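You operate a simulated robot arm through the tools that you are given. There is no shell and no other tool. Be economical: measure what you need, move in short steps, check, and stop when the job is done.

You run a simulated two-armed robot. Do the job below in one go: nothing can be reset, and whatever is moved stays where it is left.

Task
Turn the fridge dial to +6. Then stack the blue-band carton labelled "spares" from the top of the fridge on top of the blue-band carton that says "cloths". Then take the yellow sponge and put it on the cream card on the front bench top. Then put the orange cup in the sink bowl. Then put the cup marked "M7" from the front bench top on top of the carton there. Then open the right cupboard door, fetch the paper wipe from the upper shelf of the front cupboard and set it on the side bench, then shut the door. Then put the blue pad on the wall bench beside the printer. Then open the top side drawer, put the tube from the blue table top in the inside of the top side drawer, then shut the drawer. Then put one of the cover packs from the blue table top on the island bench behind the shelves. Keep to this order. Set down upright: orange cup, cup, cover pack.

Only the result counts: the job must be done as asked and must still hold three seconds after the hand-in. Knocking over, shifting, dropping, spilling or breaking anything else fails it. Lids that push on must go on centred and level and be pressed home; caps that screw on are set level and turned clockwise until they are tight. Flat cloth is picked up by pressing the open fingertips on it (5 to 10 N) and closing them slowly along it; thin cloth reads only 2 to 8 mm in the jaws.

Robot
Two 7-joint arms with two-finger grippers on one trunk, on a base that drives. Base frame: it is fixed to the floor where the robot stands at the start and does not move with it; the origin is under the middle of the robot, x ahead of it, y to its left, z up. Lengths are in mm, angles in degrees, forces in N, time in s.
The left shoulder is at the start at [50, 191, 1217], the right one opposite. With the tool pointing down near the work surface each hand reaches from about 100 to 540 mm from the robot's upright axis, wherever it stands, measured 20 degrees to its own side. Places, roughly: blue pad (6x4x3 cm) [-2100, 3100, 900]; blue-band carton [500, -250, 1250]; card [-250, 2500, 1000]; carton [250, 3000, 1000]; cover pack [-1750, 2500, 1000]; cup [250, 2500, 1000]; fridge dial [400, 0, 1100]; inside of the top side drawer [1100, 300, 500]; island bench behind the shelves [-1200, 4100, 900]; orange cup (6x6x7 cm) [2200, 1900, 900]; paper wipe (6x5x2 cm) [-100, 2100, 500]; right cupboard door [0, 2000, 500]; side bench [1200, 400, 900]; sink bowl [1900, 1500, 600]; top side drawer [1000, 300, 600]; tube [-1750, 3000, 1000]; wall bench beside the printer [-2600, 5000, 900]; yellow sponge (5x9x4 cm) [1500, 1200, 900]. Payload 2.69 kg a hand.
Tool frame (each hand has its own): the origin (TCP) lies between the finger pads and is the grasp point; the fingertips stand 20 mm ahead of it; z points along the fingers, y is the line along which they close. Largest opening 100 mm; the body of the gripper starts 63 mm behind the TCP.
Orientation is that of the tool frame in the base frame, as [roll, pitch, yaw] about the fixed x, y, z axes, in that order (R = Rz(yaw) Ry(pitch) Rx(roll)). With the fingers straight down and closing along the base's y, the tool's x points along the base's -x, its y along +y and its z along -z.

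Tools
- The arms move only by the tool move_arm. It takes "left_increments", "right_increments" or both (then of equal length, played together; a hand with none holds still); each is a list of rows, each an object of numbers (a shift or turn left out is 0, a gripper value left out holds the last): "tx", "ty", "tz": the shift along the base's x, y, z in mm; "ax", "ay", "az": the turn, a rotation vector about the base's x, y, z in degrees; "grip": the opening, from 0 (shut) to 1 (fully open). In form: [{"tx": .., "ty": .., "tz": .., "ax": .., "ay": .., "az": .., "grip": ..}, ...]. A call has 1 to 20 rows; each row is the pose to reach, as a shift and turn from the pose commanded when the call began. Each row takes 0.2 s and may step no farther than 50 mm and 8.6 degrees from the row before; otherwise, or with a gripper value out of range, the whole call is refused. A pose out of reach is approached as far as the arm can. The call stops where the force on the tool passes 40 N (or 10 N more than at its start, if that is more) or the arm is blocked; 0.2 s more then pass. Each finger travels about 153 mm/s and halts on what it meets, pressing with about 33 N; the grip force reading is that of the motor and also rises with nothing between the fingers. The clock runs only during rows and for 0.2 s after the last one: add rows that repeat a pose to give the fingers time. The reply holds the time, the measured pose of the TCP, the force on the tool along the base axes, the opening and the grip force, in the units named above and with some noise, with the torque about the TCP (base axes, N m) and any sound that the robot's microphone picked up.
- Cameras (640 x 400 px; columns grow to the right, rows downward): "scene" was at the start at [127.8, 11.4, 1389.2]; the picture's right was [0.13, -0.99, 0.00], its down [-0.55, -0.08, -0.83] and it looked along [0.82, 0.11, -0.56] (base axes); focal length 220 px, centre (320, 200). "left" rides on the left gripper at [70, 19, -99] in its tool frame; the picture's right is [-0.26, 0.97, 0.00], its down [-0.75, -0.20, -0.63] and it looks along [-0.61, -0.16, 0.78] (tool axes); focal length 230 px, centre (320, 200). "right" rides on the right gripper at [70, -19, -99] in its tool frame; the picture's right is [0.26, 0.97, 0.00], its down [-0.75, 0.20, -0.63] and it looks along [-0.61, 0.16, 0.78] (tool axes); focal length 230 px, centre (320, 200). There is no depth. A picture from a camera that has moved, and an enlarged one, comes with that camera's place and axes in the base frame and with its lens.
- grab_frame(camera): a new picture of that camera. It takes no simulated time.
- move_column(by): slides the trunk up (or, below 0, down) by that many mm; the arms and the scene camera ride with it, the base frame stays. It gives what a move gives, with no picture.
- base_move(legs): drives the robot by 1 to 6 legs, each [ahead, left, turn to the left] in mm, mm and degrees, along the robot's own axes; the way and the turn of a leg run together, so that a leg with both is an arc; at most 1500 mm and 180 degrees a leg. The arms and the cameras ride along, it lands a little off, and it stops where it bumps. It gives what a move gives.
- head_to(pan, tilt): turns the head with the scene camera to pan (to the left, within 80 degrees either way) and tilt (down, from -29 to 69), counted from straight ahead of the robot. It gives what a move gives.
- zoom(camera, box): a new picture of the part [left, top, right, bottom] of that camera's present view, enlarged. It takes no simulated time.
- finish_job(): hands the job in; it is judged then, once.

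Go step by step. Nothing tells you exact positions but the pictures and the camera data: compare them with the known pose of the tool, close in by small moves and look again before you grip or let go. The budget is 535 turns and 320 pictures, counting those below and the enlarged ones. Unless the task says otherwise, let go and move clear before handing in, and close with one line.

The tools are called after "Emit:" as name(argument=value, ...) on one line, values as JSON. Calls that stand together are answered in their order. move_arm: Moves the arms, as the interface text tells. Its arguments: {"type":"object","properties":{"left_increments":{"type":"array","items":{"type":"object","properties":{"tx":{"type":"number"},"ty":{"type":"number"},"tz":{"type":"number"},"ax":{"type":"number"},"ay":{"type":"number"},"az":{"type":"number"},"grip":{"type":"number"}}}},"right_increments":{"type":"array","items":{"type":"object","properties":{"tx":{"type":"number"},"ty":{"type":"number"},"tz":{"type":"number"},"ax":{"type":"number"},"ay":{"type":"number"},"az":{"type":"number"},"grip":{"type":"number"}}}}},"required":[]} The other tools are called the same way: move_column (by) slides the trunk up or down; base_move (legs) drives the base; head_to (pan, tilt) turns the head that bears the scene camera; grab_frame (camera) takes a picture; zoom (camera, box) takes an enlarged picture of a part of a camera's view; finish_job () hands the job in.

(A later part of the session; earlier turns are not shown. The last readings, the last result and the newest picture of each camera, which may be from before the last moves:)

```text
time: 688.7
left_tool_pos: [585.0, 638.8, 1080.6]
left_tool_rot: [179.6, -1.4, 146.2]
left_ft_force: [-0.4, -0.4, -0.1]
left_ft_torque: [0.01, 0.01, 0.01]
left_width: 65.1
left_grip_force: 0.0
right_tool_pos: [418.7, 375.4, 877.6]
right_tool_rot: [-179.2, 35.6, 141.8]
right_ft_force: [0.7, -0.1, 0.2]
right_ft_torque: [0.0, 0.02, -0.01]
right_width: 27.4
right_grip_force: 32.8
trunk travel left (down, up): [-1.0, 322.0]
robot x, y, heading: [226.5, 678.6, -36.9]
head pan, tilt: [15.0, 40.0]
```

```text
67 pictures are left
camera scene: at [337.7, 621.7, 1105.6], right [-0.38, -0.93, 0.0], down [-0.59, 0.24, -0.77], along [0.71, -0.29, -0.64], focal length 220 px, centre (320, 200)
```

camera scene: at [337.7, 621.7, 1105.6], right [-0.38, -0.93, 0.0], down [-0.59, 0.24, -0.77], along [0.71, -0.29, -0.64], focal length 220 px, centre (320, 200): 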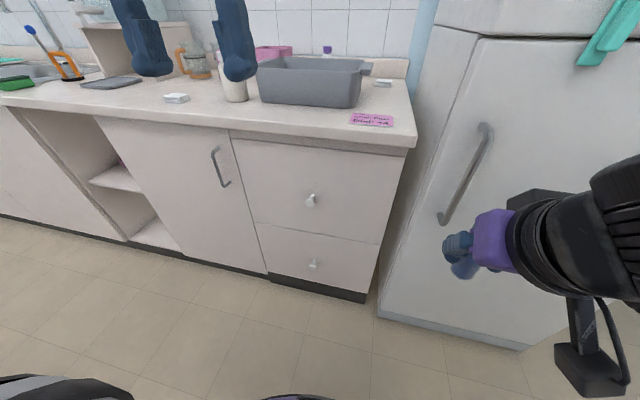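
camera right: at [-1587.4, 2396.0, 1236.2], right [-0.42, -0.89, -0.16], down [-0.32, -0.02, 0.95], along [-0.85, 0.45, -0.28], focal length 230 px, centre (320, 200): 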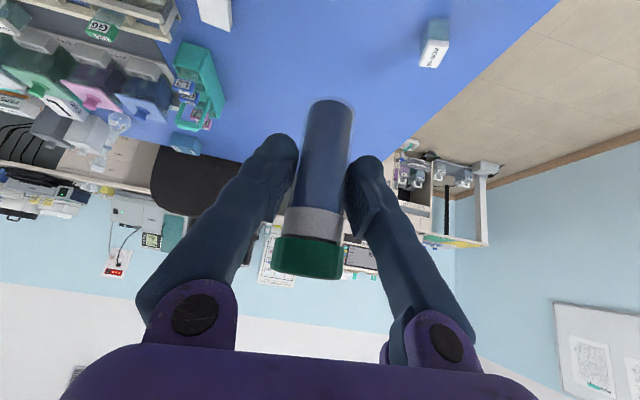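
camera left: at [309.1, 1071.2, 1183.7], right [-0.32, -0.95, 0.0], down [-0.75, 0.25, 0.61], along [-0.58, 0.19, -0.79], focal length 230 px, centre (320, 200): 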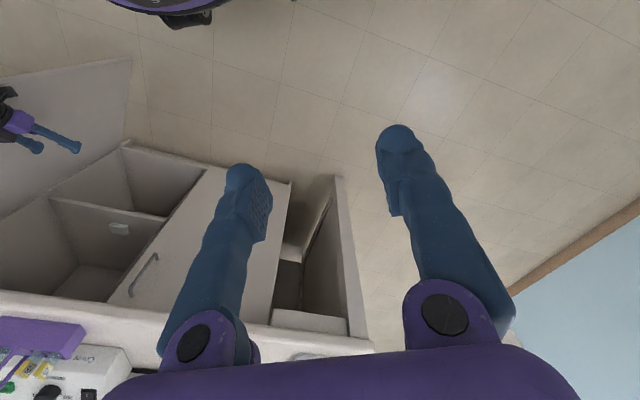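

Emit:
move_arm(left_increments=[{"tx": 20, "ty": -15, "tz": -38, "ax": -2, "ay": -2.9, "az": -0.3}, {"tx": 40, "ty": -30, "tz": -76, "ax": -4.1, "ay": -5.7, "az": -0.6}, {"tx": 60, "ty": -45, "tz": -114, "ax": -6.1, "ay": -8.6, "az": -0.9}, {"tx": 80, "ty": -60, "tz": -152, "ax": -8.2, "ay": -11.4, "az": -1.2}, {"tx": 100, "ty": -75, "tz": -190, "ax": -10.2, "ay": -14.3, "az": -1.5}, {"tx": 120, "ty": -90, "tz": -228, "ax": -12.2, "ay": -17.1, "az": -1.8}, {"tx": 140, "ty": -105, "tz": -266, "ax": -14.3, "ay": -20, "az": -2.1}, {"tx": 160, "ty": -120, "tz": -304, "ax": -16.3, "ay": -22.8, "az": -2.4}, {"tx": 180, "ty": -135, "tz": -342, "ax": -18.4, "ay": -25.7, "az": -2.7}, {"tx": 200, "ty": -150, "tz": -380, "ax": -20.4, "ay": -28.5, "az": -3}, {"tx": 200, "ty": -150, "tz": -380, "ax": -20.4, "ay": -28.5, "az": -3, "grip": 0.6}])

Emit:
grab_frame(camera="left")

Emit:
grab_frame(camera="scene")

```text
time: 691.1
left_tool_pos: [786.6, 487.7, 700.8]
left_tool_rot: [179.7, 33.7, 143.1]
left_ft_force: [-0.3, -0.8, 0.2]
left_ft_torque: [0.04, 0.0, 0.0]
left_width: 60.0
left_grip_force: 0.1
right_tool_pos: [417.3, 375.7, 877.9]
right_tool_rot: [-179.2, 35.6, 141.8]
right_ft_force: [0.4, -1.0, -0.2]
right_ft_torque: [-0.01, 0.01, 0.02]
right_width: 27.6
right_grip_force: 32.7
trunk travel left (down, up): [-1.0, 322.0]
robot x, y, heading: [226.9, 683.1, -37.5]
head pan, tilt: [15.0, 40.0]
```

```text
66 pictures are left
camera left: at [706.9, 570.0, 745.8], right [0.75, 0.65, 0.15], down [0.1, -0.33, 0.94], along [0.66, -0.69, -0.31], focal length 230 px, centre (320, 200)
```

left: 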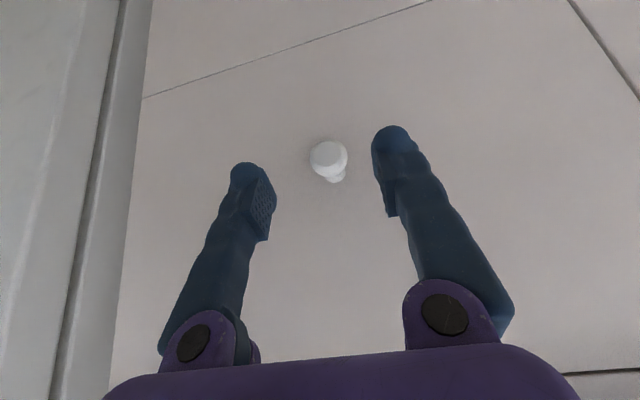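

```text
65 pictures are left
camera scene: at [337.7, 621.7, 1105.6], right [-0.38, -0.93, 0.0], down [-0.59, 0.24, -0.77], along [0.71, -0.29, -0.64], focal length 220 px, centre (320, 200)
```

scene: 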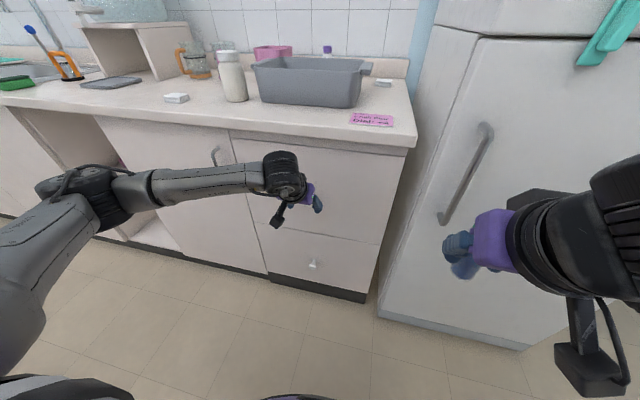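

Emit:
move_arm(left_increments=[{"tx": 8, "ty": -6, "tz": -25}, {"tx": 20, "ty": -15, "tz": -46}, {"tx": 38, "ty": -29, "tz": -46}, {"tx": 52, "ty": -40, "tz": -46}, {"tx": 52, "ty": -40, "tz": -46}])

Emit:
grab_frame(camera="left")

```text
time: 692.3
left_tool_pos: [837.1, 448.7, 654.2]
left_tool_rot: [179.7, 33.7, 143.1]
left_ft_force: [0.7, 0.6, -0.1]
left_ft_torque: [-0.04, 0.01, -0.02]
left_width: 60.2
left_grip_force: 0.0
right_tool_pos: [417.7, 375.6, 878.4]
right_tool_rot: [-179.2, 35.6, 141.9]
right_ft_force: [0.2, 0.1, -0.6]
right_ft_torque: [-0.03, 0.02, -0.02]
right_width: 27.5
right_grip_force: 33.1
trunk travel left (down, up): [-1.0, 322.0]
robot x, y, heading: [228.1, 678.2, -37.5]
head pan, tilt: [15.0, 40.0]
```

```text
64 pictures are left
camera left: at [758.7, 531.1, 698.8], right [0.75, 0.65, 0.15], down [0.1, -0.33, 0.94], along [0.65, -0.69, -0.31], focal length 230 px, centre (320, 200)
```

left: 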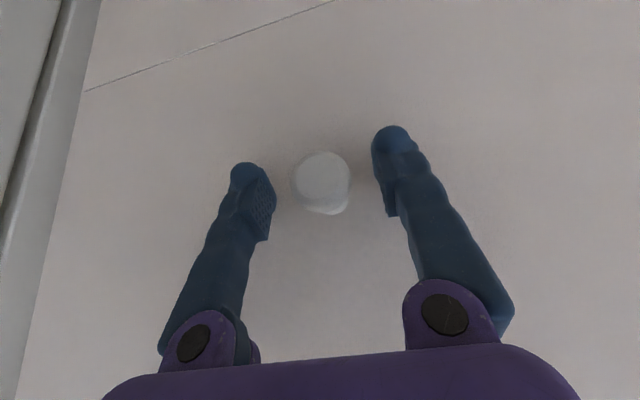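

Emit:
move_arm(left_increments=[{"grip": 0.4}, {"grip": 0.2}, {"grip": 0.0}, {"grip": 0.0}])

Emit:
base_move(legs=[[-120, 0, 0]])

Emit:
grab_frame(camera="scene")

```text
time: 693.3
left_tool_pos: [840.6, 449.5, 654.6]
left_tool_rot: [179.7, 33.6, 143.2]
left_ft_force: [4.9, 4.5, -0.2]
left_ft_torque: [-0.03, -0.05, 0.01]
left_width: 25.0
left_grip_force: 44.5
right_tool_pos: [417.8, 376.0, 877.8]
right_tool_rot: [-179.2, 35.6, 141.9]
right_ft_force: [0.3, -0.3, -1.1]
right_ft_torque: [-0.01, 0.01, 0.01]
right_width: 27.5
right_grip_force: 32.5
trunk travel left (down, up): [-1.0, 322.0]
robot x, y, heading: [227.5, 676.8, -37.2]
head pan, tilt: [15.0, 40.0]
```

```text
time: 694.5
left_tool_pos: [744.0, 518.5, 655.3]
left_tool_rot: [179.8, 33.6, 143.0]
left_ft_force: [-1.4, -1.5, -3.2]
left_ft_torque: [0.11, 0.22, -0.14]
left_width: 25.1
left_grip_force: 45.0
right_tool_pos: [325.0, 446.1, 878.0]
right_tool_rot: [-179.2, 35.6, 141.8]
right_ft_force: [0.2, 0.6, -0.9]
right_ft_torque: [0.0, 0.0, 0.0]
right_width: 27.3
right_grip_force: 33.0
trunk travel left (down, up): [-1.0, 322.0]
robot x, y, heading: [130.8, 749.1, -37.3]
head pan, tilt: [15.0, 40.0]
```

```text
63 pictures are left
camera scene: at [244.4, 692.6, 1105.6], right [-0.38, -0.93, 0.0], down [-0.59, 0.24, -0.77], along [0.71, -0.29, -0.64], focal length 220 px, centre (320, 200)
```

scene: 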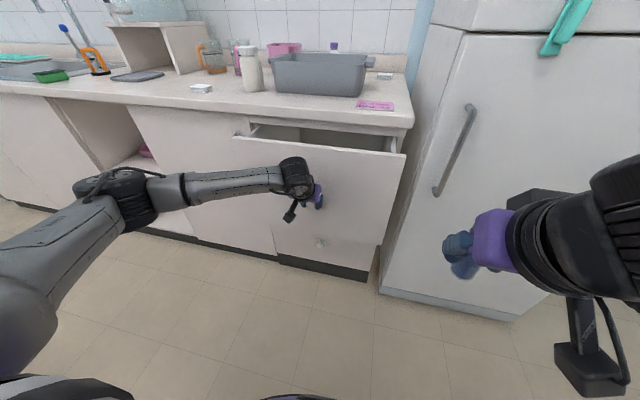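

Drawer opens. Pull further.

Emit:
base_move(legs=[[-150, 0, 0]])

Emit:
grab_frame(camera="scene")

```text
time: 695.9
left_tool_pos: [622.5, 608.3, 654.2]
left_tool_rot: [180.0, 33.6, 142.7]
left_ft_force: [-5.8, -6.9, -2.8]
left_ft_torque: [0.12, 0.26, -0.17]
left_width: 24.8
left_grip_force: 44.5
right_tool_pos: [204.2, 537.4, 878.5]
right_tool_rot: [-179.2, 35.6, 141.7]
right_ft_force: [-0.1, -0.5, 0.4]
right_ft_torque: [0.02, 0.02, -0.02]
right_width: 27.5
right_grip_force: 32.8
trunk travel left (down, up): [-1.0, 322.0]
robot x, y, heading: [12.5, 841.6, -37.3]
head pan, tilt: [15.0, 40.0]
```

```text
62 pictures are left
camera scene: at [124.8, 782.9, 1105.6], right [-0.38, -0.92, 0.0], down [-0.59, 0.25, -0.77], along [0.71, -0.29, -0.64], focal length 220 px, centre (320, 200)
```

scene: 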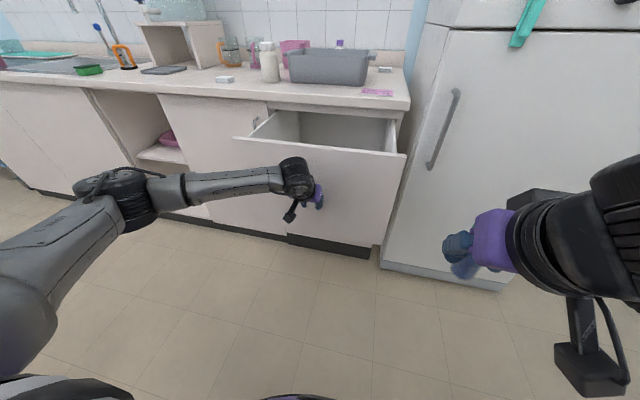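

Emit:
base_move(legs=[[-130, 0, 0]])

Emit:
grab_frame(camera="scene")

```text
time: 697.2
left_tool_pos: [529.3, 673.5, 653.3]
left_tool_rot: [180.0, 33.9, 142.4]
left_ft_force: [0.5, -1.0, -0.3]
left_ft_torque: [0.07, 0.09, 0.05]
left_width: 25.5
left_grip_force: 44.9
right_tool_pos: [111.4, 608.0, 877.9]
right_tool_rot: [-179.2, 35.6, 141.4]
right_ft_force: [0.7, -0.8, -0.4]
right_ft_torque: [-0.03, 0.02, 0.01]
right_width: 27.5
right_grip_force: 33.3
trunk travel left (down, up): [-1.0, 322.0]
robot x, y, heading: [-76.9, 915.7, -38.0]
head pan, tilt: [15.0, 40.0]
stopped in leg 1: the force on the tool passed its limit at 95 N (the readings are from after the stop); the commanded pose is now the measured one
```

```text
61 pictures are left
camera scene: at [32.6, 853.8, 1105.7], right [-0.39, -0.92, 0.0], down [-0.59, 0.25, -0.77], along [0.71, -0.3, -0.64], focal length 220 px, centre (320, 200)
```

scene: 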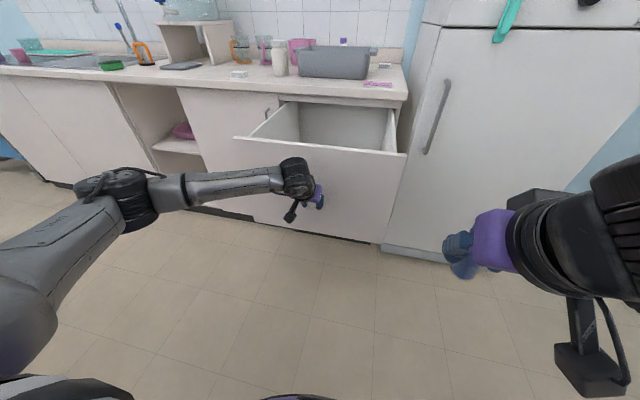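

Drawer is fully out (383 mm). Release the knob, tuck the left arm away and raise the column.

Emit:
move_arm(left_increments=[{"grip": 0.3}, {"grip": 0.6}, {"grip": 0.6}, {"tx": -25, "ty": 20, "tz": 10}, {"tx": -55, "ty": 42, "tz": 25}, {"tx": -85, "ty": 65, "tz": 50}, {"tx": -110, "ty": 85, "tz": 85}, {"tx": -135, "ty": 105, "tz": 120}, {"tx": -155, "ty": 122, "tz": 160}, {"tx": -170, "ty": 135, "tz": 205}, {"tx": -180, "ty": 143, "tz": 250}])

Emit:
move_column(by=318)

Emit:
head_to(pan=10, tilt=45)

Emit:
grab_frame(camera="scene")

```text
time: 699.6
left_tool_pos: [345.0, 817.5, 901.6]
left_tool_rot: [180.0, 33.9, 142.3]
left_ft_force: [0.4, 0.6, -1.0]
left_ft_torque: [-0.01, 0.07, 0.02]
left_width: 59.9
left_grip_force: 0.0
right_tool_pos: [111.4, 607.5, 878.4]
right_tool_rot: [-179.3, 35.6, 141.4]
right_ft_force: [-0.5, -0.1, -0.1]
right_ft_torque: [0.02, -0.03, 0.01]
right_width: 27.7
right_grip_force: 33.2
trunk travel left (down, up): [-1.0, 322.0]
robot x, y, heading: [-77.9, 909.5, -37.7]
head pan, tilt: [15.0, 40.0]
```

```text
time: 702.8
left_tool_pos: [346.2, 818.1, 1219.4]
left_tool_rot: [180.0, 34.0, 142.4]
left_ft_force: [-0.4, 0.3, 0.7]
left_ft_torque: [-0.01, 0.0, 0.01]
left_width: 60.0
left_grip_force: 0.0
right_tool_pos: [111.5, 606.9, 1196.2]
right_tool_rot: [-179.2, 35.5, 141.3]
right_ft_force: [0.5, 0.6, -0.6]
right_ft_torque: [0.03, -0.02, -0.04]
right_width: 27.6
right_grip_force: 33.1
trunk travel left (down, up): [-319.0, 4.0]
robot x, y, heading: [-78.3, 907.5, -38.0]
head pan, tilt: [15.0, 40.0]
```

```text
time: 703.4
left_tool_pos: [346.0, 816.6, 1220.1]
left_tool_rot: [179.9, 33.9, 142.5]
left_ft_force: [0.1, 0.4, 0.0]
left_ft_torque: [-0.01, 0.01, -0.02]
left_width: 60.0
left_grip_force: 0.0
right_tool_pos: [111.5, 608.0, 1195.5]
right_tool_rot: [-179.3, 35.5, 141.4]
right_ft_force: [0.8, -0.6, -1.7]
right_ft_torque: [-0.01, 0.0, -0.03]
right_width: 27.4
right_grip_force: 33.2
trunk travel left (down, up): [-319.0, 4.0]
robot x, y, heading: [-77.9, 913.2, -37.9]
head pan, tilt: [10.0, 45.0]
```

```text
60 pictures are left
camera scene: at [26.1, 848.9, 1416.4], right [-0.46, -0.89, 0.0], down [-0.63, 0.33, -0.71], along [0.63, -0.33, -0.71], focal length 220 px, centre (320, 200)
```

scene: 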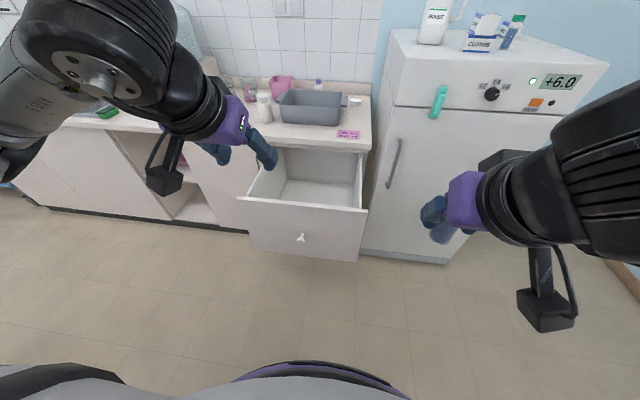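

The drawer is deep, so I'll come from its left side where the arm can reach down steeply. Move the base alongside the bench, left of the open drawer.

Emit:
base_move(legs=[[0, 0, 1.3], [0, 770, 0], [610, 0, 0]])

Emit:
head_to(pan=-60, tilt=45)

Emit:
grab_frame(camera="scene")

```text
time: 714.0
left_tool_pos: [1302.2, 1099.3, 1219.6]
left_tool_rot: [180.0, 34.0, 144.2]
left_ft_force: [-0.2, -0.1, -0.1]
left_ft_torque: [-0.04, 0.01, -0.01]
left_width: 60.1
left_grip_force: 0.0
right_tool_pos: [1074.8, 881.9, 1195.1]
right_tool_rot: [-179.3, 35.6, 143.3]
right_ft_force: [0.4, 0.5, -0.2]
right_ft_torque: [0.01, -0.02, 0.01]
right_width: 27.3
right_grip_force: 33.2
trunk travel left (down, up): [-319.0, 4.0]
robot x, y, heading: [875.7, 1177.9, -35.5]
head pan, tilt: [10.0, 45.0]
```

```text
time: 715.4
left_tool_pos: [1303.1, 1099.5, 1220.2]
left_tool_rot: [180.0, 33.9, 144.2]
left_ft_force: [-0.5, -0.1, 0.5]
left_ft_torque: [0.02, -0.01, 0.02]
left_width: 60.0
left_grip_force: 0.2
right_tool_pos: [1073.9, 881.6, 1195.7]
right_tool_rot: [-179.2, 35.6, 143.2]
right_ft_force: [0.4, -0.6, -1.3]
right_ft_torque: [0.03, 0.0, 0.04]
right_width: 27.5
right_grip_force: 33.1
trunk travel left (down, up): [-319.0, 4.0]
robot x, y, heading: [874.3, 1181.7, -35.9]
head pan, tilt: [-60.0, 45.0]
```

```text
59 pictures are left
camera scene: at [899.9, 1075.4, 1416.4], right [-0.99, 0.1, 0.0], down [0.07, 0.7, -0.71], along [-0.07, -0.7, -0.71], focal length 220 px, centre (320, 200)
```

scene: 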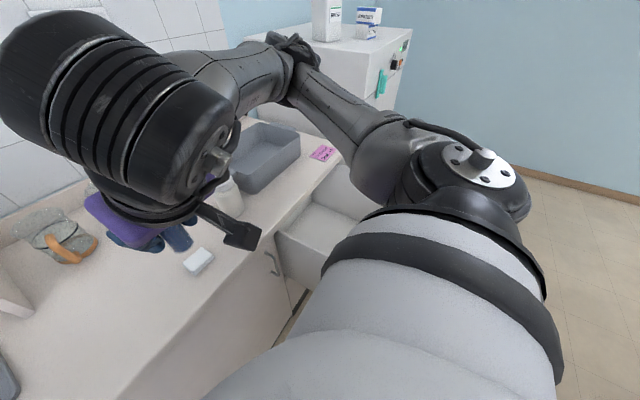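

Emit:
base_move(legs=[[0, -22, -0.6]])

Emit:
move_column(by=-120)

Emit:
move_arm(right_increments=[{"tx": -30, "ty": -15, "ax": 3.4, "ay": 4.7}, {"tx": -60, "ty": -35, "ax": 6.8, "ay": 9.5}, {"tx": -90, "ty": -55, "ax": 10.2, "ay": 14.2}, {"tx": -120, "ty": -80, "ax": 13.7, "ay": 18.9}, {"tx": -150, "ty": -105, "ax": 17.1, "ay": 23.7}, {"tx": -180, "ty": -130, "ax": 20.5, "ay": 28.4}, {"tx": -215, "ty": -160, "ax": 20.5, "ay": 28.4}, {"tx": -250, "ty": -190, "ax": 20.5, "ay": 28.4}])

Emit:
grab_frame(camera="right")

Emit:
grab_frame(camera="scene")

```text
time: 716.3
left_tool_pos: [1289.2, 1080.0, 1219.7]
left_tool_rot: [-180.0, 33.9, 143.7]
left_ft_force: [0.3, 0.0, 0.6]
left_ft_torque: [0.01, 0.03, 0.01]
left_width: 59.8
left_grip_force: 0.0
right_tool_pos: [1058.6, 863.4, 1197.1]
right_tool_rot: [-179.2, 35.6, 142.7]
right_ft_force: [0.4, -0.1, 0.0]
right_ft_torque: [0.03, -0.01, -0.01]
right_width: 27.6
right_grip_force: 33.3
trunk travel left (down, up): [-319.0, 4.0]
robot x, y, heading: [862.0, 1160.4, -36.5]
head pan, tilt: [-60.0, 45.0]
```

```text
time: 717.8
left_tool_pos: [1288.7, 1079.8, 1099.3]
left_tool_rot: [-179.9, 34.0, 143.7]
left_ft_force: [-0.3, -0.4, 1.1]
left_ft_torque: [0.0, 0.02, -0.02]
left_width: 60.0
left_grip_force: 0.0
right_tool_pos: [1058.6, 863.6, 1076.4]
right_tool_rot: [-179.3, 35.6, 142.7]
right_ft_force: [0.0, -0.2, -0.3]
right_ft_torque: [-0.01, 0.0, -0.01]
right_width: 27.5
right_grip_force: 33.1
trunk travel left (down, up): [-199.0, 124.0]
robot x, y, heading: [863.3, 1163.9, -36.4]
head pan, tilt: [-60.0, 45.0]
```

```text
time: 719.6
left_tool_pos: [1287.4, 1080.1, 1099.9]
left_tool_rot: [-180.0, 34.0, 143.7]
left_ft_force: [0.4, 0.2, -0.3]
left_ft_torque: [-0.01, -0.01, -0.01]
left_width: 59.9
left_grip_force: 0.1
right_tool_pos: [810.4, 673.2, 1076.2]
right_tool_rot: [-178.2, 0.6, 143.1]
right_ft_force: [-0.1, -0.7, -0.7]
right_ft_torque: [-0.01, 0.01, 0.03]
right_width: 27.5
right_grip_force: 32.6
right hand out of reach, approached as far as the arm can: row 1, 2, 3, 4
trunk travel left (down, up): [-199.0, 124.0]
robot x, y, heading: [866.0, 1163.0, -36.4]
head pan, tilt: [-60.0, 45.0]
```

```text
58 pictures are left
camera right: at [745.0, 703.9, 1174.4], right [0.37, 0.93, -0.03], down [0.73, -0.27, 0.63], along [0.58, -0.26, -0.77], focal length 230 px, centre (320, 200)
```

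right: 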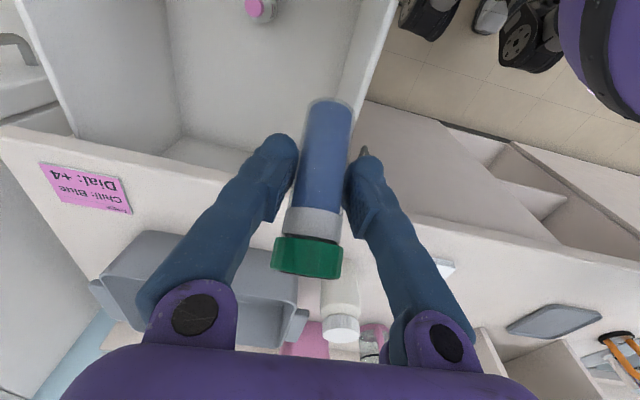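

```text
57 pictures are left
camera scene: at [885.7, 1058.5, 1296.4], right [-0.99, 0.11, 0.0], down [0.08, 0.7, -0.71], along [-0.08, -0.7, -0.71], focal length 220 px, centre (320, 200)
```

scene: 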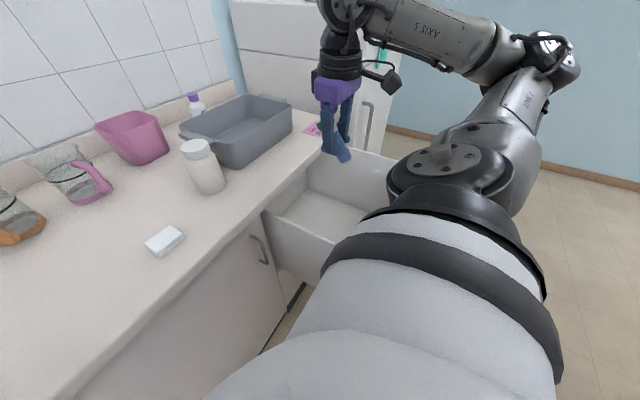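

An object already stands in the drawer near the front middle, so I'll place the tube further back-left of it, around f0≈330 (x 789, y 511). Move above that spot first.

Emit:
move_column(by=-30)

Emit:
move_arm(right_increments=[{"tx": -5, "ty": -40}, {"tx": -10, "ty": -81}, {"tx": -16, "ty": -122}, {"tx": -21, "ty": -162}, {"tx": -21, "ty": -162}])

Emit:
grab_frame(camera="right")

Emit:
grab_frame(camera="scene")

```text
time: 720.4
left_tool_pos: [1289.3, 1080.1, 1070.3]
left_tool_rot: [180.0, 34.0, 143.7]
left_ft_force: [-0.3, 0.5, 0.5]
left_ft_torque: [-0.01, 0.0, 0.01]
left_width: 60.2
left_grip_force: 0.1
right_tool_pos: [811.8, 674.4, 1045.5]
right_tool_rot: [-178.3, 0.6, 143.0]
right_ft_force: [0.2, 0.5, -0.9]
right_ft_torque: [-0.02, -0.01, -0.01]
right_width: 27.6
right_grip_force: 33.0
trunk travel left (down, up): [-169.0, 154.0]
robot x, y, heading: [864.6, 1161.1, -36.2]
head pan, tilt: [-60.0, 45.0]
```

```text
time: 721.6
left_tool_pos: [1288.6, 1079.1, 1070.6]
left_tool_rot: [180.0, 34.0, 143.7]
left_ft_force: [0.8, 0.1, 0.5]
left_ft_torque: [-0.03, -0.01, 0.0]
left_width: 60.0
left_grip_force: 0.1
right_tool_pos: [791.4, 513.0, 1046.2]
right_tool_rot: [-178.3, 0.6, 142.9]
right_ft_force: [-0.9, -0.4, -0.2]
right_ft_torque: [-0.01, 0.01, -0.01]
right_width: 27.3
right_grip_force: 33.0
trunk travel left (down, up): [-169.0, 154.0]
robot x, y, heading: [861.6, 1162.1, -36.4]
head pan, tilt: [-60.0, 45.0]
```

```text
56 pictures are left
camera right: at [725.3, 542.5, 1145.2], right [0.37, 0.93, -0.03], down [0.73, -0.27, 0.63], along [0.58, -0.26, -0.77], focal length 230 px, centre (320, 200)
```

right: 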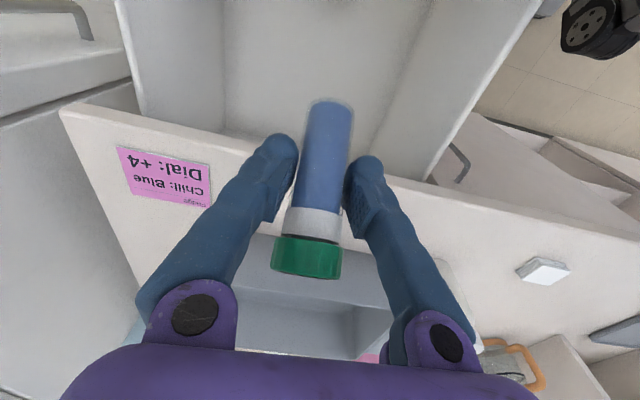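

```text
55 pictures are left
camera scene: at [886.1, 1058.4, 1266.4], right [-0.99, 0.11, 0.0], down [0.08, 0.7, -0.71], along [-0.08, -0.7, -0.71], focal length 220 px, centre (320, 200)
```

scene: 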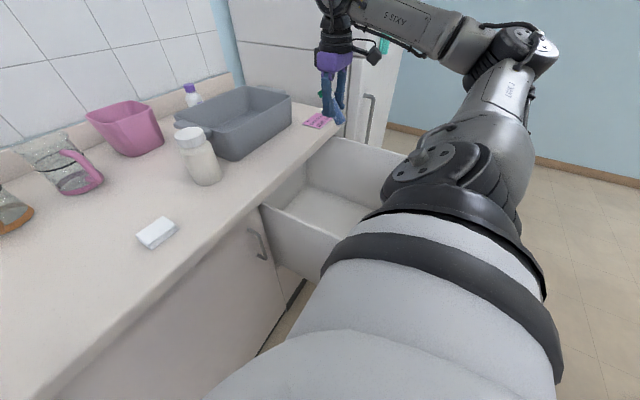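

Emit:
move_arm(right_increments=[{"tz": -45}, {"tz": -90}, {"tz": -135}, {"tz": -180}, {"tz": -225}, {"tz": -270}, {"tz": -315}, {"tz": -345}, {"tz": -345}])

Emit:
grab_frame(camera="right")

Emit:
grab_frame(camera="scene")

```text
time: 723.6
left_tool_pos: [1289.4, 1077.8, 1070.4]
left_tool_rot: [-180.0, 33.9, 143.7]
left_ft_force: [-1.1, -0.6, 0.2]
left_ft_torque: [0.01, 0.03, 0.01]
left_width: 59.8
left_grip_force: 0.1
right_tool_pos: [789.3, 510.8, 700.5]
right_tool_rot: [-178.3, 0.6, 142.9]
right_ft_force: [0.7, 0.0, 0.4]
right_ft_torque: [0.01, -0.01, -0.02]
right_width: 27.8
right_grip_force: 33.0
trunk travel left (down, up): [-169.0, 154.0]
robot x, y, heading: [865.5, 1163.3, -36.4]
head pan, tilt: [-60.0, 45.0]
```

```text
54 pictures are left
camera right: at [722.6, 540.2, 799.3], right [0.38, 0.93, -0.03], down [0.73, -0.27, 0.63], along [0.58, -0.26, -0.77], focal length 230 px, centre (320, 200)
```

right: 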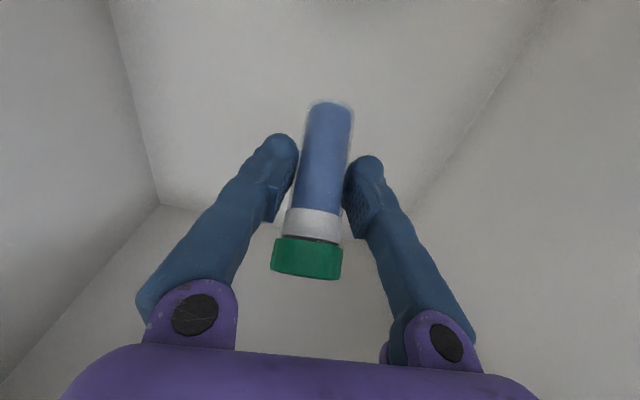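

```text
53 pictures are left
camera scene: at [886.2, 1058.2, 1266.4], right [-0.99, 0.11, 0.0], down [0.08, 0.7, -0.71], along [-0.08, -0.7, -0.71], focal length 220 px, centre (320, 200)
```

scene: 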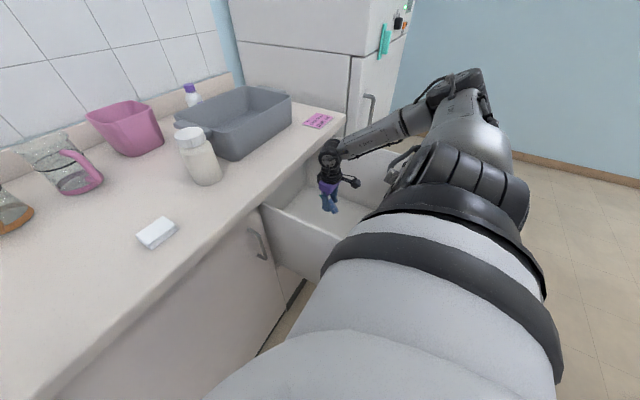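

Emit:
move_arm(right_increments=[{"tz": -40}, {"tz": -80}, {"tz": -110}, {"tz": -125}, {"tz": -125}])

Emit:
grab_frame(camera="scene")

Emit:
grab_frame(camera="right")

```text
time: 724.8
left_tool_pos: [1288.3, 1079.2, 1069.2]
left_tool_rot: [179.9, 33.9, 143.6]
left_ft_force: [0.8, 0.2, 0.6]
left_ft_torque: [0.0, 0.01, 0.02]
left_width: 60.1
left_grip_force: 0.1
right_tool_pos: [789.9, 512.1, 575.0]
right_tool_rot: [-178.3, 0.7, 143.0]
right_ft_force: [0.5, 0.2, -0.6]
right_ft_torque: [0.02, -0.02, -0.04]
right_width: 27.6
right_grip_force: 33.3
trunk travel left (down, up): [-169.0, 154.0]
robot x, y, heading: [862.5, 1163.3, -36.7]
head pan, tilt: [-60.0, 45.0]
```

```text
52 pictures are left
camera scene: at [886.2, 1058.1, 1266.4], right [-0.99, 0.11, 0.0], down [0.08, 0.7, -0.71], along [-0.08, -0.7, -0.71], focal length 220 px, centre (320, 200)
```

scene: 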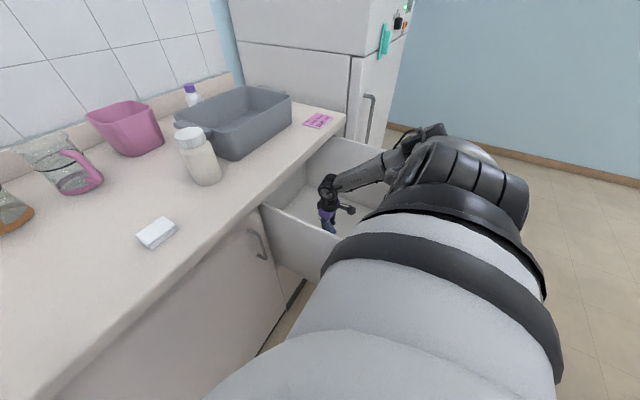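

```text
51 pictures are left
camera right: at [723.9, 542.0, 672.6], right [0.38, 0.93, -0.03], down [0.73, -0.27, 0.63], along [0.58, -0.26, -0.77], focal length 230 px, centre (320, 200)
```

right: 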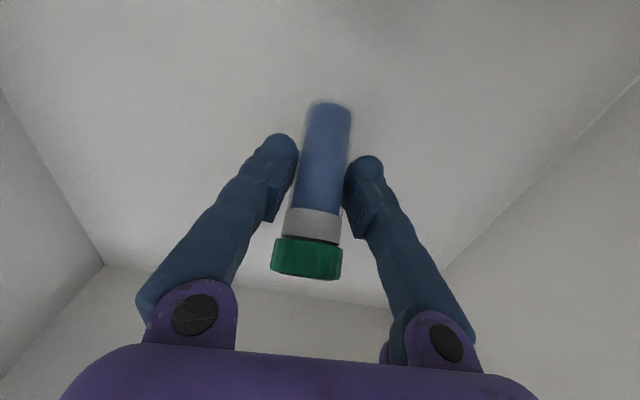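

Emit:
move_arm(right_increments=[{"tz": -5}, {"tz": -10}, {"tz": -15}, {"tz": -20}, {"tz": -24}, {"tz": -24}])

```text
time: 726.2
left_tool_pos: [1289.1, 1078.8, 1070.6]
left_tool_rot: [180.0, 33.8, 143.7]
left_ft_force: [-0.2, 0.7, -0.3]
left_ft_torque: [-0.01, 0.0, 0.0]
left_width: 60.1
left_grip_force: 0.0
right_tool_pos: [790.2, 512.7, 551.6]
right_tool_rot: [-178.3, 0.6, 143.0]
right_ft_force: [-0.4, 0.1, -1.0]
right_ft_torque: [-0.03, 0.01, 0.03]
right_width: 27.5
right_grip_force: 33.1
trunk travel left (down, up): [-169.0, 154.0]
robot x, y, heading: [863.9, 1162.7, -36.5]
head pan, tilt: [-60.0, 45.0]
```

Emit:
move_arm(right_increments=[{"tz": -4}, {"tz": -8}, {"tz": -12}, {"tz": -16}, {"tz": -20}, {"tz": -20}])

Emit:
grab_frame(camera="right")

```text
time: 727.6
left_tool_pos: [1288.1, 1081.6, 1069.2]
left_tool_rot: [-179.8, 33.9, 143.9]
left_ft_force: [-0.1, 0.1, 0.4]
left_ft_torque: [-0.01, -0.03, 0.01]
left_width: 59.7
left_grip_force: 0.0
right_tool_pos: [791.5, 511.8, 534.4]
right_tool_rot: [-178.2, 0.9, 143.0]
right_ft_force: [2.8, -7.1, 27.6]
right_ft_torque: [0.06, 0.26, 0.01]
right_width: 26.9
right_grip_force: 32.9
trunk travel left (down, up): [-169.0, 154.0]
robot x, y, heading: [864.4, 1163.5, -36.5]
head pan, tilt: [-60.0, 45.0]
```

```text
50 pictures are left
camera right: at [725.5, 541.8, 632.0], right [0.38, 0.93, -0.04], down [0.72, -0.27, 0.63], along [0.58, -0.26, -0.77], focal length 230 px, centre (320, 200)
```

right: 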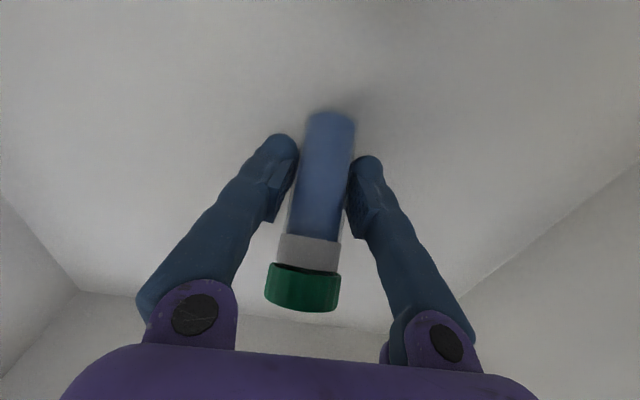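

The tube end rests on the floor and pivots in the grip; I lay it down gently by moving along its arc.

Emit:
move_arm(right_increments=[{"tx": 3, "ty": -2, "tz": -4}, {"tx": 6, "ty": -4, "tz": -9}, {"tx": 9, "ty": -7, "tz": -15}, {"tx": 11, "ty": -8, "tz": -20}, {"tx": 11, "ty": -8, "tz": -20}])

Emit:
grab_frame(camera="right")

```text
time: 728.8
left_tool_pos: [1289.2, 1080.4, 1068.9]
left_tool_rot: [-180.0, 34.0, 143.7]
left_ft_force: [0.3, -0.7, 0.3]
left_ft_torque: [0.02, -0.02, 0.01]
left_width: 60.0
left_grip_force: 0.1
right_tool_pos: [796.7, 508.7, 525.3]
right_tool_rot: [-178.2, 0.7, 142.9]
right_ft_force: [3.3, 2.9, 12.4]
right_ft_torque: [0.2, 0.14, -0.11]
right_width: 18.6
right_grip_force: 32.6
right hand out of reach, approached as far as the arm can: row 3, 4, 5
trunk travel left (down, up): [-169.0, 154.0]
robot x, y, heading: [861.5, 1165.9, -36.4]
head pan, tilt: [-60.0, 45.0]
```

```text
49 pictures are left
camera right: at [731.1, 539.5, 622.3], right [0.38, 0.93, -0.03], down [0.73, -0.27, 0.63], along [0.58, -0.26, -0.77], focal length 230 px, centre (320, 200)
```

right: 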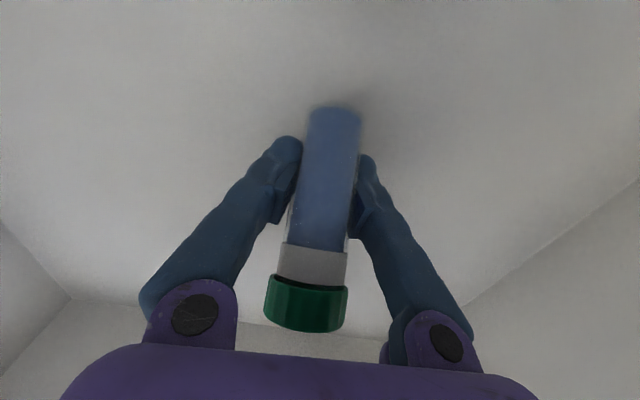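

Emit:
move_arm(right_increments=[{"grip": 0.25}, {"grip": 0.3}, {"grip": 0.35}, {"grip": 0.5}, {"grip": 0.5}])

Emit:
grab_frame(camera="right")

```text
time: 730.0
left_tool_pos: [1289.6, 1080.2, 1069.3]
left_tool_rot: [-180.0, 33.8, 143.6]
left_ft_force: [-0.2, 0.1, -0.4]
left_ft_torque: [0.01, -0.01, -0.01]
left_width: 60.3
left_grip_force: 0.0
right_tool_pos: [796.0, 509.4, 522.9]
right_tool_rot: [-178.2, 0.7, 143.0]
right_ft_force: [-0.1, 0.3, 0.3]
right_ft_torque: [-0.01, 0.0, 0.01]
right_width: 49.9
right_grip_force: 0.0
trunk travel left (down, up): [-169.0, 154.0]
robot x, y, heading: [866.6, 1161.3, -36.4]
head pan, tilt: [-60.0, 45.0]
```

```text
48 pictures are left
camera right: at [730.5, 539.0, 621.5], right [0.38, 0.93, -0.03], down [0.73, -0.27, 0.63], along [0.58, -0.26, -0.77], focal length 230 px, centre (320, 200)
```

right: 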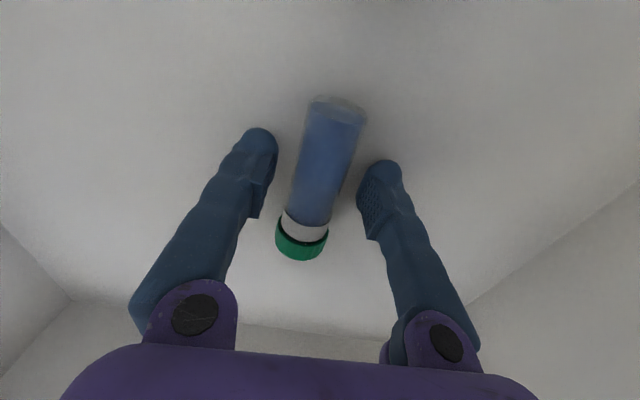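

Tube lies in the drawer. Withdraw straight up and move clear.

Emit:
move_arm(right_increments=[{"tz": 40}, {"tz": 85}, {"tz": 130}, {"tz": 175}, {"tz": 220}, {"tz": 265}, {"tz": 310}, {"tz": 355}, {"tz": 400}, {"tz": 445}, {"tz": 490}, {"tz": 530}])

Emit:
move_arm(right_increments=[{"tx": 15, "ty": 40}, {"tx": 30, "ty": 80}, {"tx": 50, "ty": 120}, {"tx": 80, "ty": 155}, {"tx": 110, "ty": 190}, {"tx": 140, "ty": 225}, {"tx": 160, "ty": 255}])

Emit:
move_column(by=150)

Emit:
grab_frame(camera="scene")

```text
time: 732.6
left_tool_pos: [1289.4, 1079.6, 1068.8]
left_tool_rot: [-179.9, 34.0, 143.6]
left_ft_force: [0.5, -0.3, 0.5]
left_ft_torque: [-0.02, 0.04, -0.02]
left_width: 60.1
left_grip_force: 0.1
right_tool_pos: [795.9, 511.2, 1054.0]
right_tool_rot: [-178.4, 0.6, 143.0]
right_ft_force: [0.3, 0.0, 0.1]
right_ft_torque: [0.01, 0.01, 0.0]
right_width: 50.1
right_grip_force: 0.0
trunk travel left (down, up): [-169.0, 154.0]
robot x, y, heading: [862.0, 1163.0, -35.9]
head pan, tilt: [-60.0, 45.0]
```

```text
time: 734.2
left_tool_pos: [1290.1, 1079.3, 1069.1]
left_tool_rot: [-179.9, 33.9, 143.7]
left_ft_force: [-0.1, -0.1, 0.2]
left_ft_torque: [-0.01, 0.01, -0.02]
left_width: 60.0
left_grip_force: 0.1
right_tool_pos: [956.9, 765.8, 1054.2]
right_tool_rot: [-178.4, 0.5, 142.9]
right_ft_force: [0.3, -0.4, -0.2]
right_ft_torque: [0.0, 0.03, -0.01]
right_width: 50.0
right_grip_force: 0.0
trunk travel left (down, up): [-169.0, 154.0]
robot x, y, heading: [862.9, 1166.3, -36.5]
head pan, tilt: [-60.0, 45.0]
```

```text
time: 735.9
left_tool_pos: [1289.7, 1078.3, 1220.1]
left_tool_rot: [180.0, 33.9, 143.7]
left_ft_force: [-0.4, 0.4, -0.5]
left_ft_torque: [-0.02, 0.0, -0.02]
left_width: 59.9
left_grip_force: 0.0
right_tool_pos: [957.5, 765.7, 1204.6]
right_tool_rot: [-178.4, 0.6, 143.0]
right_ft_force: [-0.4, 0.1, -1.1]
right_ft_torque: [0.0, 0.03, -0.02]
right_width: 50.3
right_grip_force: 0.0
trunk travel left (down, up): [-319.0, 4.0]
robot x, y, heading: [858.7, 1163.2, -36.6]
head pan, tilt: [-60.0, 45.0]
```

```text
47 pictures are left
camera scene: at [886.3, 1058.0, 1416.3], right [-0.99, 0.11, 0.0], down [0.08, 0.7, -0.71], along [-0.08, -0.7, -0.71], focal length 220 px, centre (320, 200)
```

scene: 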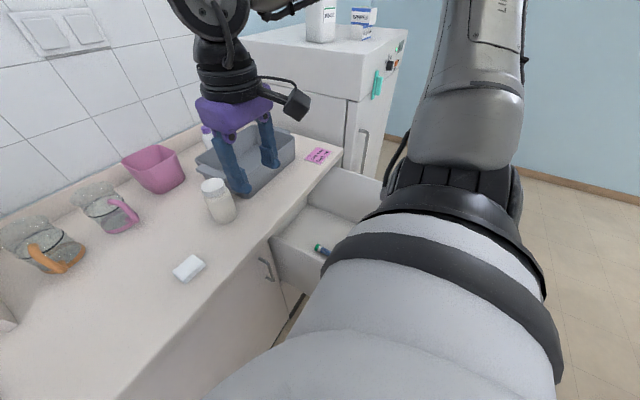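

Tube is in the drawer. Go back in front and push the drawer shut with the left hand.

Emit:
base_move(legs=[[-640, 0, 0], [0, -760, 0]])

Emit:
move_column(by=-318)

Emit:
move_arm(left_increments=[{"tx": 10, "ty": -8, "tz": -40, "grip": 0.3}, {"tx": 20, "ty": -16, "tz": -80, "grip": 0}, {"tx": 40, "ty": -32, "tz": -118}, {"tx": 65, "ty": -52, "tz": -150}, {"tx": 95, "ty": -75, "tz": -180}, {"tx": 125, "ty": -99, "tz": -205}, {"tx": 150, "ty": -119, "tz": -215}, {"tx": 150, "ty": -119, "tz": -215}])

Emit:
head_to(pan=15, tilt=40)

Emit:
grab_frame(camera="scene")

```text
time: 746.1
left_tool_pos: [327.1, 853.8, 1221.9]
left_tool_rot: [179.9, 33.9, 144.5]
left_ft_force: [-0.1, -0.2, 0.6]
left_ft_torque: [-0.03, -0.01, 0.04]
left_width: 60.2
left_grip_force: 0.0
right_tool_pos: [1.3, 534.6, 1203.6]
right_tool_rot: [-178.4, 0.7, 143.8]
right_ft_force: [-0.2, 0.2, -0.4]
right_ft_torque: [0.0, 0.01, 0.02]
right_width: 49.9
right_grip_force: 0.1
trunk travel left (down, up): [-319.0, 4.0]
robot x, y, heading: [-97.9, 929.0, -35.8]
head pan, tilt: [-60.0, 45.0]
```

```text
time: 749.3
left_tool_pos: [328.3, 854.0, 902.9]
left_tool_rot: [-179.9, 33.9, 144.5]
left_ft_force: [-0.5, 0.6, 0.1]
left_ft_torque: [0.02, 0.0, 0.02]
left_width: 59.7
left_grip_force: 0.0
right_tool_pos: [0.4, 535.4, 886.3]
right_tool_rot: [-178.4, 0.5, 143.8]
right_ft_force: [0.0, -0.2, -0.4]
right_ft_torque: [0.04, 0.02, 0.02]
right_width: 49.9
right_grip_force: 0.0
trunk travel left (down, up): [-1.0, 322.0]
robot x, y, heading: [-99.8, 931.4, -35.3]
head pan, tilt: [-60.0, 45.0]
```

```text
time: 751.1
left_tool_pos: [479.0, 737.3, 687.9]
left_tool_rot: [-180.0, 33.9, 144.3]
left_ft_force: [0.2, -0.1, 0.5]
left_ft_torque: [0.01, 0.07, 0.03]
left_width: 0.1
left_grip_force: 29.6
right_tool_pos: [-0.4, 536.1, 885.4]
right_tool_rot: [-178.5, 0.6, 143.9]
right_ft_force: [1.0, 0.1, -0.3]
right_ft_torque: [0.01, 0.03, 0.02]
right_width: 50.2
right_grip_force: 0.2
trunk travel left (down, up): [-1.0, 322.0]
robot x, y, heading: [-103.2, 933.0, -35.5]
head pan, tilt: [-60.0, 45.0]
```

```text
time: 752.6
left_tool_pos: [478.4, 736.4, 687.3]
left_tool_rot: [-179.9, 33.9, 144.4]
left_ft_force: [-0.3, 0.2, -0.5]
left_ft_torque: [0.01, 0.02, -0.02]
left_width: 0.2
left_grip_force: 29.2
right_tool_pos: [-0.5, 535.2, 886.0]
right_tool_rot: [-178.4, 0.6, 143.8]
right_ft_force: [0.4, -0.2, -0.3]
right_ft_torque: [-0.01, 0.0, -0.01]
right_width: 49.9
right_grip_force: 0.0
trunk travel left (down, up): [-1.0, 322.0]
robot x, y, heading: [-98.6, 929.8, -35.7]
head pan, tilt: [15.0, 40.0]
```

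```text
46 pictures are left
camera scene: at [12.7, 878.7, 1105.6], right [-0.35, -0.94, 0.0], down [-0.6, 0.23, -0.77], along [0.72, -0.27, -0.64], focal length 220 px, centre (320, 200)
```

scene: 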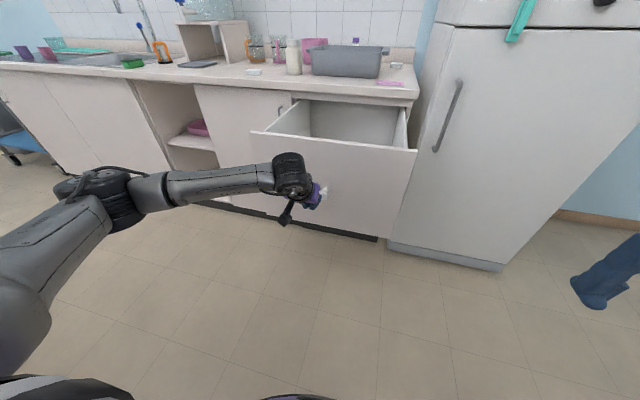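

Emit:
move_arm(left_increments=[{"tz": 30}, {"tz": 30}])

Emit:
base_move(legs=[[200, 0, 0], [150, 0, 0]])

Emit:
grab_frame(camera="scene")

```text
time: 753.2
left_tool_pos: [478.7, 738.1, 719.0]
left_tool_rot: [180.0, 33.9, 144.5]
left_ft_force: [-0.6, 0.4, 0.6]
left_ft_torque: [0.01, -0.03, 0.02]
left_width: 0.1
left_grip_force: 29.5
right_tool_pos: [0.3, 535.9, 887.0]
right_tool_rot: [-178.4, 0.6, 143.9]
right_ft_force: [-0.2, -0.4, 0.2]
right_ft_torque: [0.02, 0.04, 0.02]
right_width: 49.8
right_grip_force: 0.0
trunk travel left (down, up): [-1.0, 322.0]
robot x, y, heading: [-101.3, 931.1, -35.4]
head pan, tilt: [15.0, 40.0]
```

```text
time: 755.8
left_tool_pos: [765.7, 533.4, 717.3]
left_tool_rot: [-179.9, 33.9, 144.5]
left_ft_force: [-0.6, -1.3, 0.0]
left_ft_torque: [0.02, -0.01, -0.01]
left_width: 0.0
left_grip_force: 29.2
right_tool_pos: [287.2, 330.2, 886.4]
right_tool_rot: [-178.4, 0.6, 144.0]
right_ft_force: [0.5, -0.2, 0.6]
right_ft_torque: [0.0, 0.03, 0.0]
right_width: 50.1
right_grip_force: 0.1
trunk travel left (down, up): [-1.0, 322.0]
robot x, y, heading: [186.0, 729.6, -35.6]
head pan, tilt: [15.0, 40.0]
```

```text
45 pictures are left
camera scene: at [299.4, 673.7, 1105.6], right [-0.35, -0.94, 0.0], down [-0.6, 0.23, -0.77], along [0.72, -0.27, -0.64], focal length 220 px, centre (320, 200)
```

scene: 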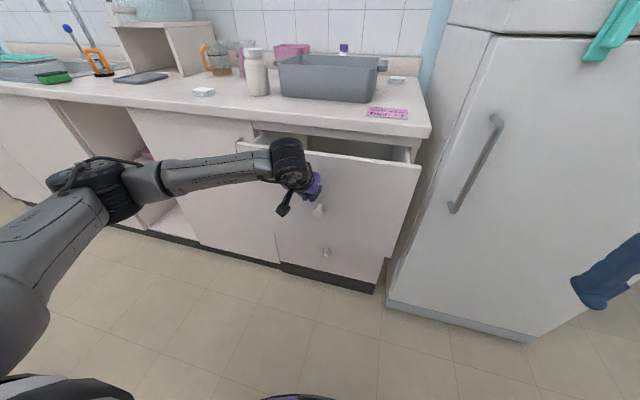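

Emit:
base_move(legs=[[95, 0, 0], [35, 0, 0]])

Emit:
grab_frame(camera="scene")

```text
time: 757.4
left_tool_pos: [860.9, 463.2, 717.1]
left_tool_rot: [179.9, 33.2, 144.4]
left_ft_force: [-0.7, 1.0, 0.0]
left_ft_torque: [0.03, 0.0, -0.03]
left_width: 0.1
left_grip_force: 29.3
right_tool_pos: [386.6, 259.3, 885.2]
right_tool_rot: [-178.4, 0.4, 143.9]
right_ft_force: [-0.1, 0.7, -0.5]
right_ft_torque: [-0.01, -0.01, 0.03]
right_width: 49.7
right_grip_force: 0.1
trunk travel left (down, up): [-1.0, 322.0]
robot x, y, heading: [285.5, 657.1, -35.5]
head pan, tilt: [15.0, 40.0]
stopped in leg 2: the force on the tool passed its limit at 79 N (the readings are from after the stop); the commanded pose is now the measured one
```

```text
44 pictures are left
camera scene: at [399.1, 602.5, 1105.6], right [-0.35, -0.94, 0.0], down [-0.6, 0.23, -0.77], along [0.72, -0.27, -0.64], focal length 220 px, centre (320, 200)
```

scene: 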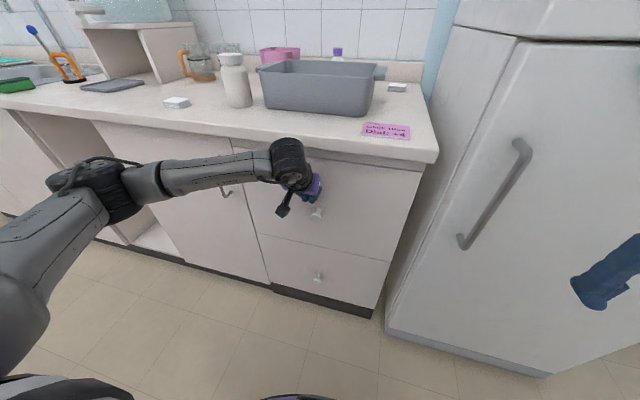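

Drawer is shut. Last: the cover pack. Tuck arms, raise the column and drive to the blue table.

Emit:
base_move(legs=[[-250, 0, 0]])

Emit:
move_column(by=318)

Emit:
move_arm(left_increments=[{"tx": -32, "ty": 22, "tz": 25, "ax": 2.8, "ay": 3.9}, {"tx": -64, "ty": 45, "tz": 50, "ax": 5.6, "ay": 7.8}, {"tx": -96, "ty": 67, "tz": 75, "ax": 8.4, "ay": 11.7}, {"tx": -128, "ty": 90, "tz": 100, "ax": 11.2, "ay": 15.6}, {"tx": -160, "ty": 112, "tz": 125, "ax": 14, "ay": 19.5}, {"tx": -192, "ty": 135, "tz": 150, "ax": 16.8, "ay": 23.4}, {"tx": -220, "ty": 155, "tz": 175, "ax": 19.2, "ay": 27, "grip": 0.6}])

Emit:
base_move(legs=[[-250, 0, 0], [0, 0, 180]])

```text
time: 759.2
left_tool_pos: [663.8, 605.1, 716.9]
left_tool_rot: [179.9, 33.1, 144.4]
left_ft_force: [0.1, 0.5, 0.8]
left_ft_torque: [0.02, 0.01, -0.02]
left_width: 0.4
left_grip_force: 29.8
right_tool_pos: [191.1, 400.5, 885.2]
right_tool_rot: [-178.5, 0.5, 144.0]
right_ft_force: [-0.4, 0.1, -0.2]
right_ft_torque: [-0.02, 0.01, 0.02]
right_width: 49.9
right_grip_force: 0.1
trunk travel left (down, up): [-1.0, 322.0]
robot x, y, heading: [89.5, 795.5, -35.6]
head pan, tilt: [15.0, 40.0]
```

```text
time: 762.3
left_tool_pos: [665.4, 605.5, 1034.7]
left_tool_rot: [179.9, 33.2, 144.4]
left_ft_force: [0.0, -0.3, -0.4]
left_ft_torque: [0.0, -0.01, -0.02]
left_width: 0.1
left_grip_force: 29.4
right_tool_pos: [191.5, 399.3, 1203.9]
right_tool_rot: [-178.4, 0.5, 144.1]
right_ft_force: [-0.5, 1.1, -0.2]
right_ft_torque: [0.03, -0.04, 0.03]
right_width: 50.1
right_grip_force: 0.1
trunk travel left (down, up): [-319.0, 4.0]
robot x, y, heading: [89.4, 794.8, -35.3]
head pan, tilt: [15.0, 40.0]
```

```text
time: 763.9
left_tool_pos: [445.1, 760.7, 1209.0]
left_tool_rot: [-180.0, -0.1, 144.3]
left_ft_force: [-0.4, -0.5, 0.9]
left_ft_torque: [0.02, -0.03, -0.01]
left_width: 59.9
left_grip_force: 0.1
right_tool_pos: [190.1, 399.3, 1204.6]
right_tool_rot: [-178.4, 0.6, 144.0]
right_ft_force: [-1.7, -0.9, 0.0]
right_ft_torque: [0.01, 0.0, 0.0]
right_width: 50.1
right_grip_force: 0.1
trunk travel left (down, up): [-319.0, 4.0]
robot x, y, heading: [91.1, 796.0, -35.4]
head pan, tilt: [15.0, 40.0]
```

```text
time: 773.1
left_tool_pos: [-468.7, 972.1, 1209.4]
left_tool_rot: [-179.9, 0.0, -34.7]
left_ft_force: [0.7, -0.3, 0.1]
left_ft_torque: [0.01, -0.02, 0.01]
left_width: 60.3
left_grip_force: 0.1
right_tool_pos: [-219.4, 1337.1, 1203.0]
right_tool_rot: [-178.4, 0.5, -35.1]
right_ft_force: [0.1, 0.1, -0.7]
right_ft_torque: [0.0, 0.02, 0.01]
right_width: 49.9
right_grip_force: 0.1
trunk travel left (down, up): [-319.0, 4.0]
robot x, y, heading: [-111.6, 940.2, 145.4]
head pan, tilt: [15.0, 40.0]
```

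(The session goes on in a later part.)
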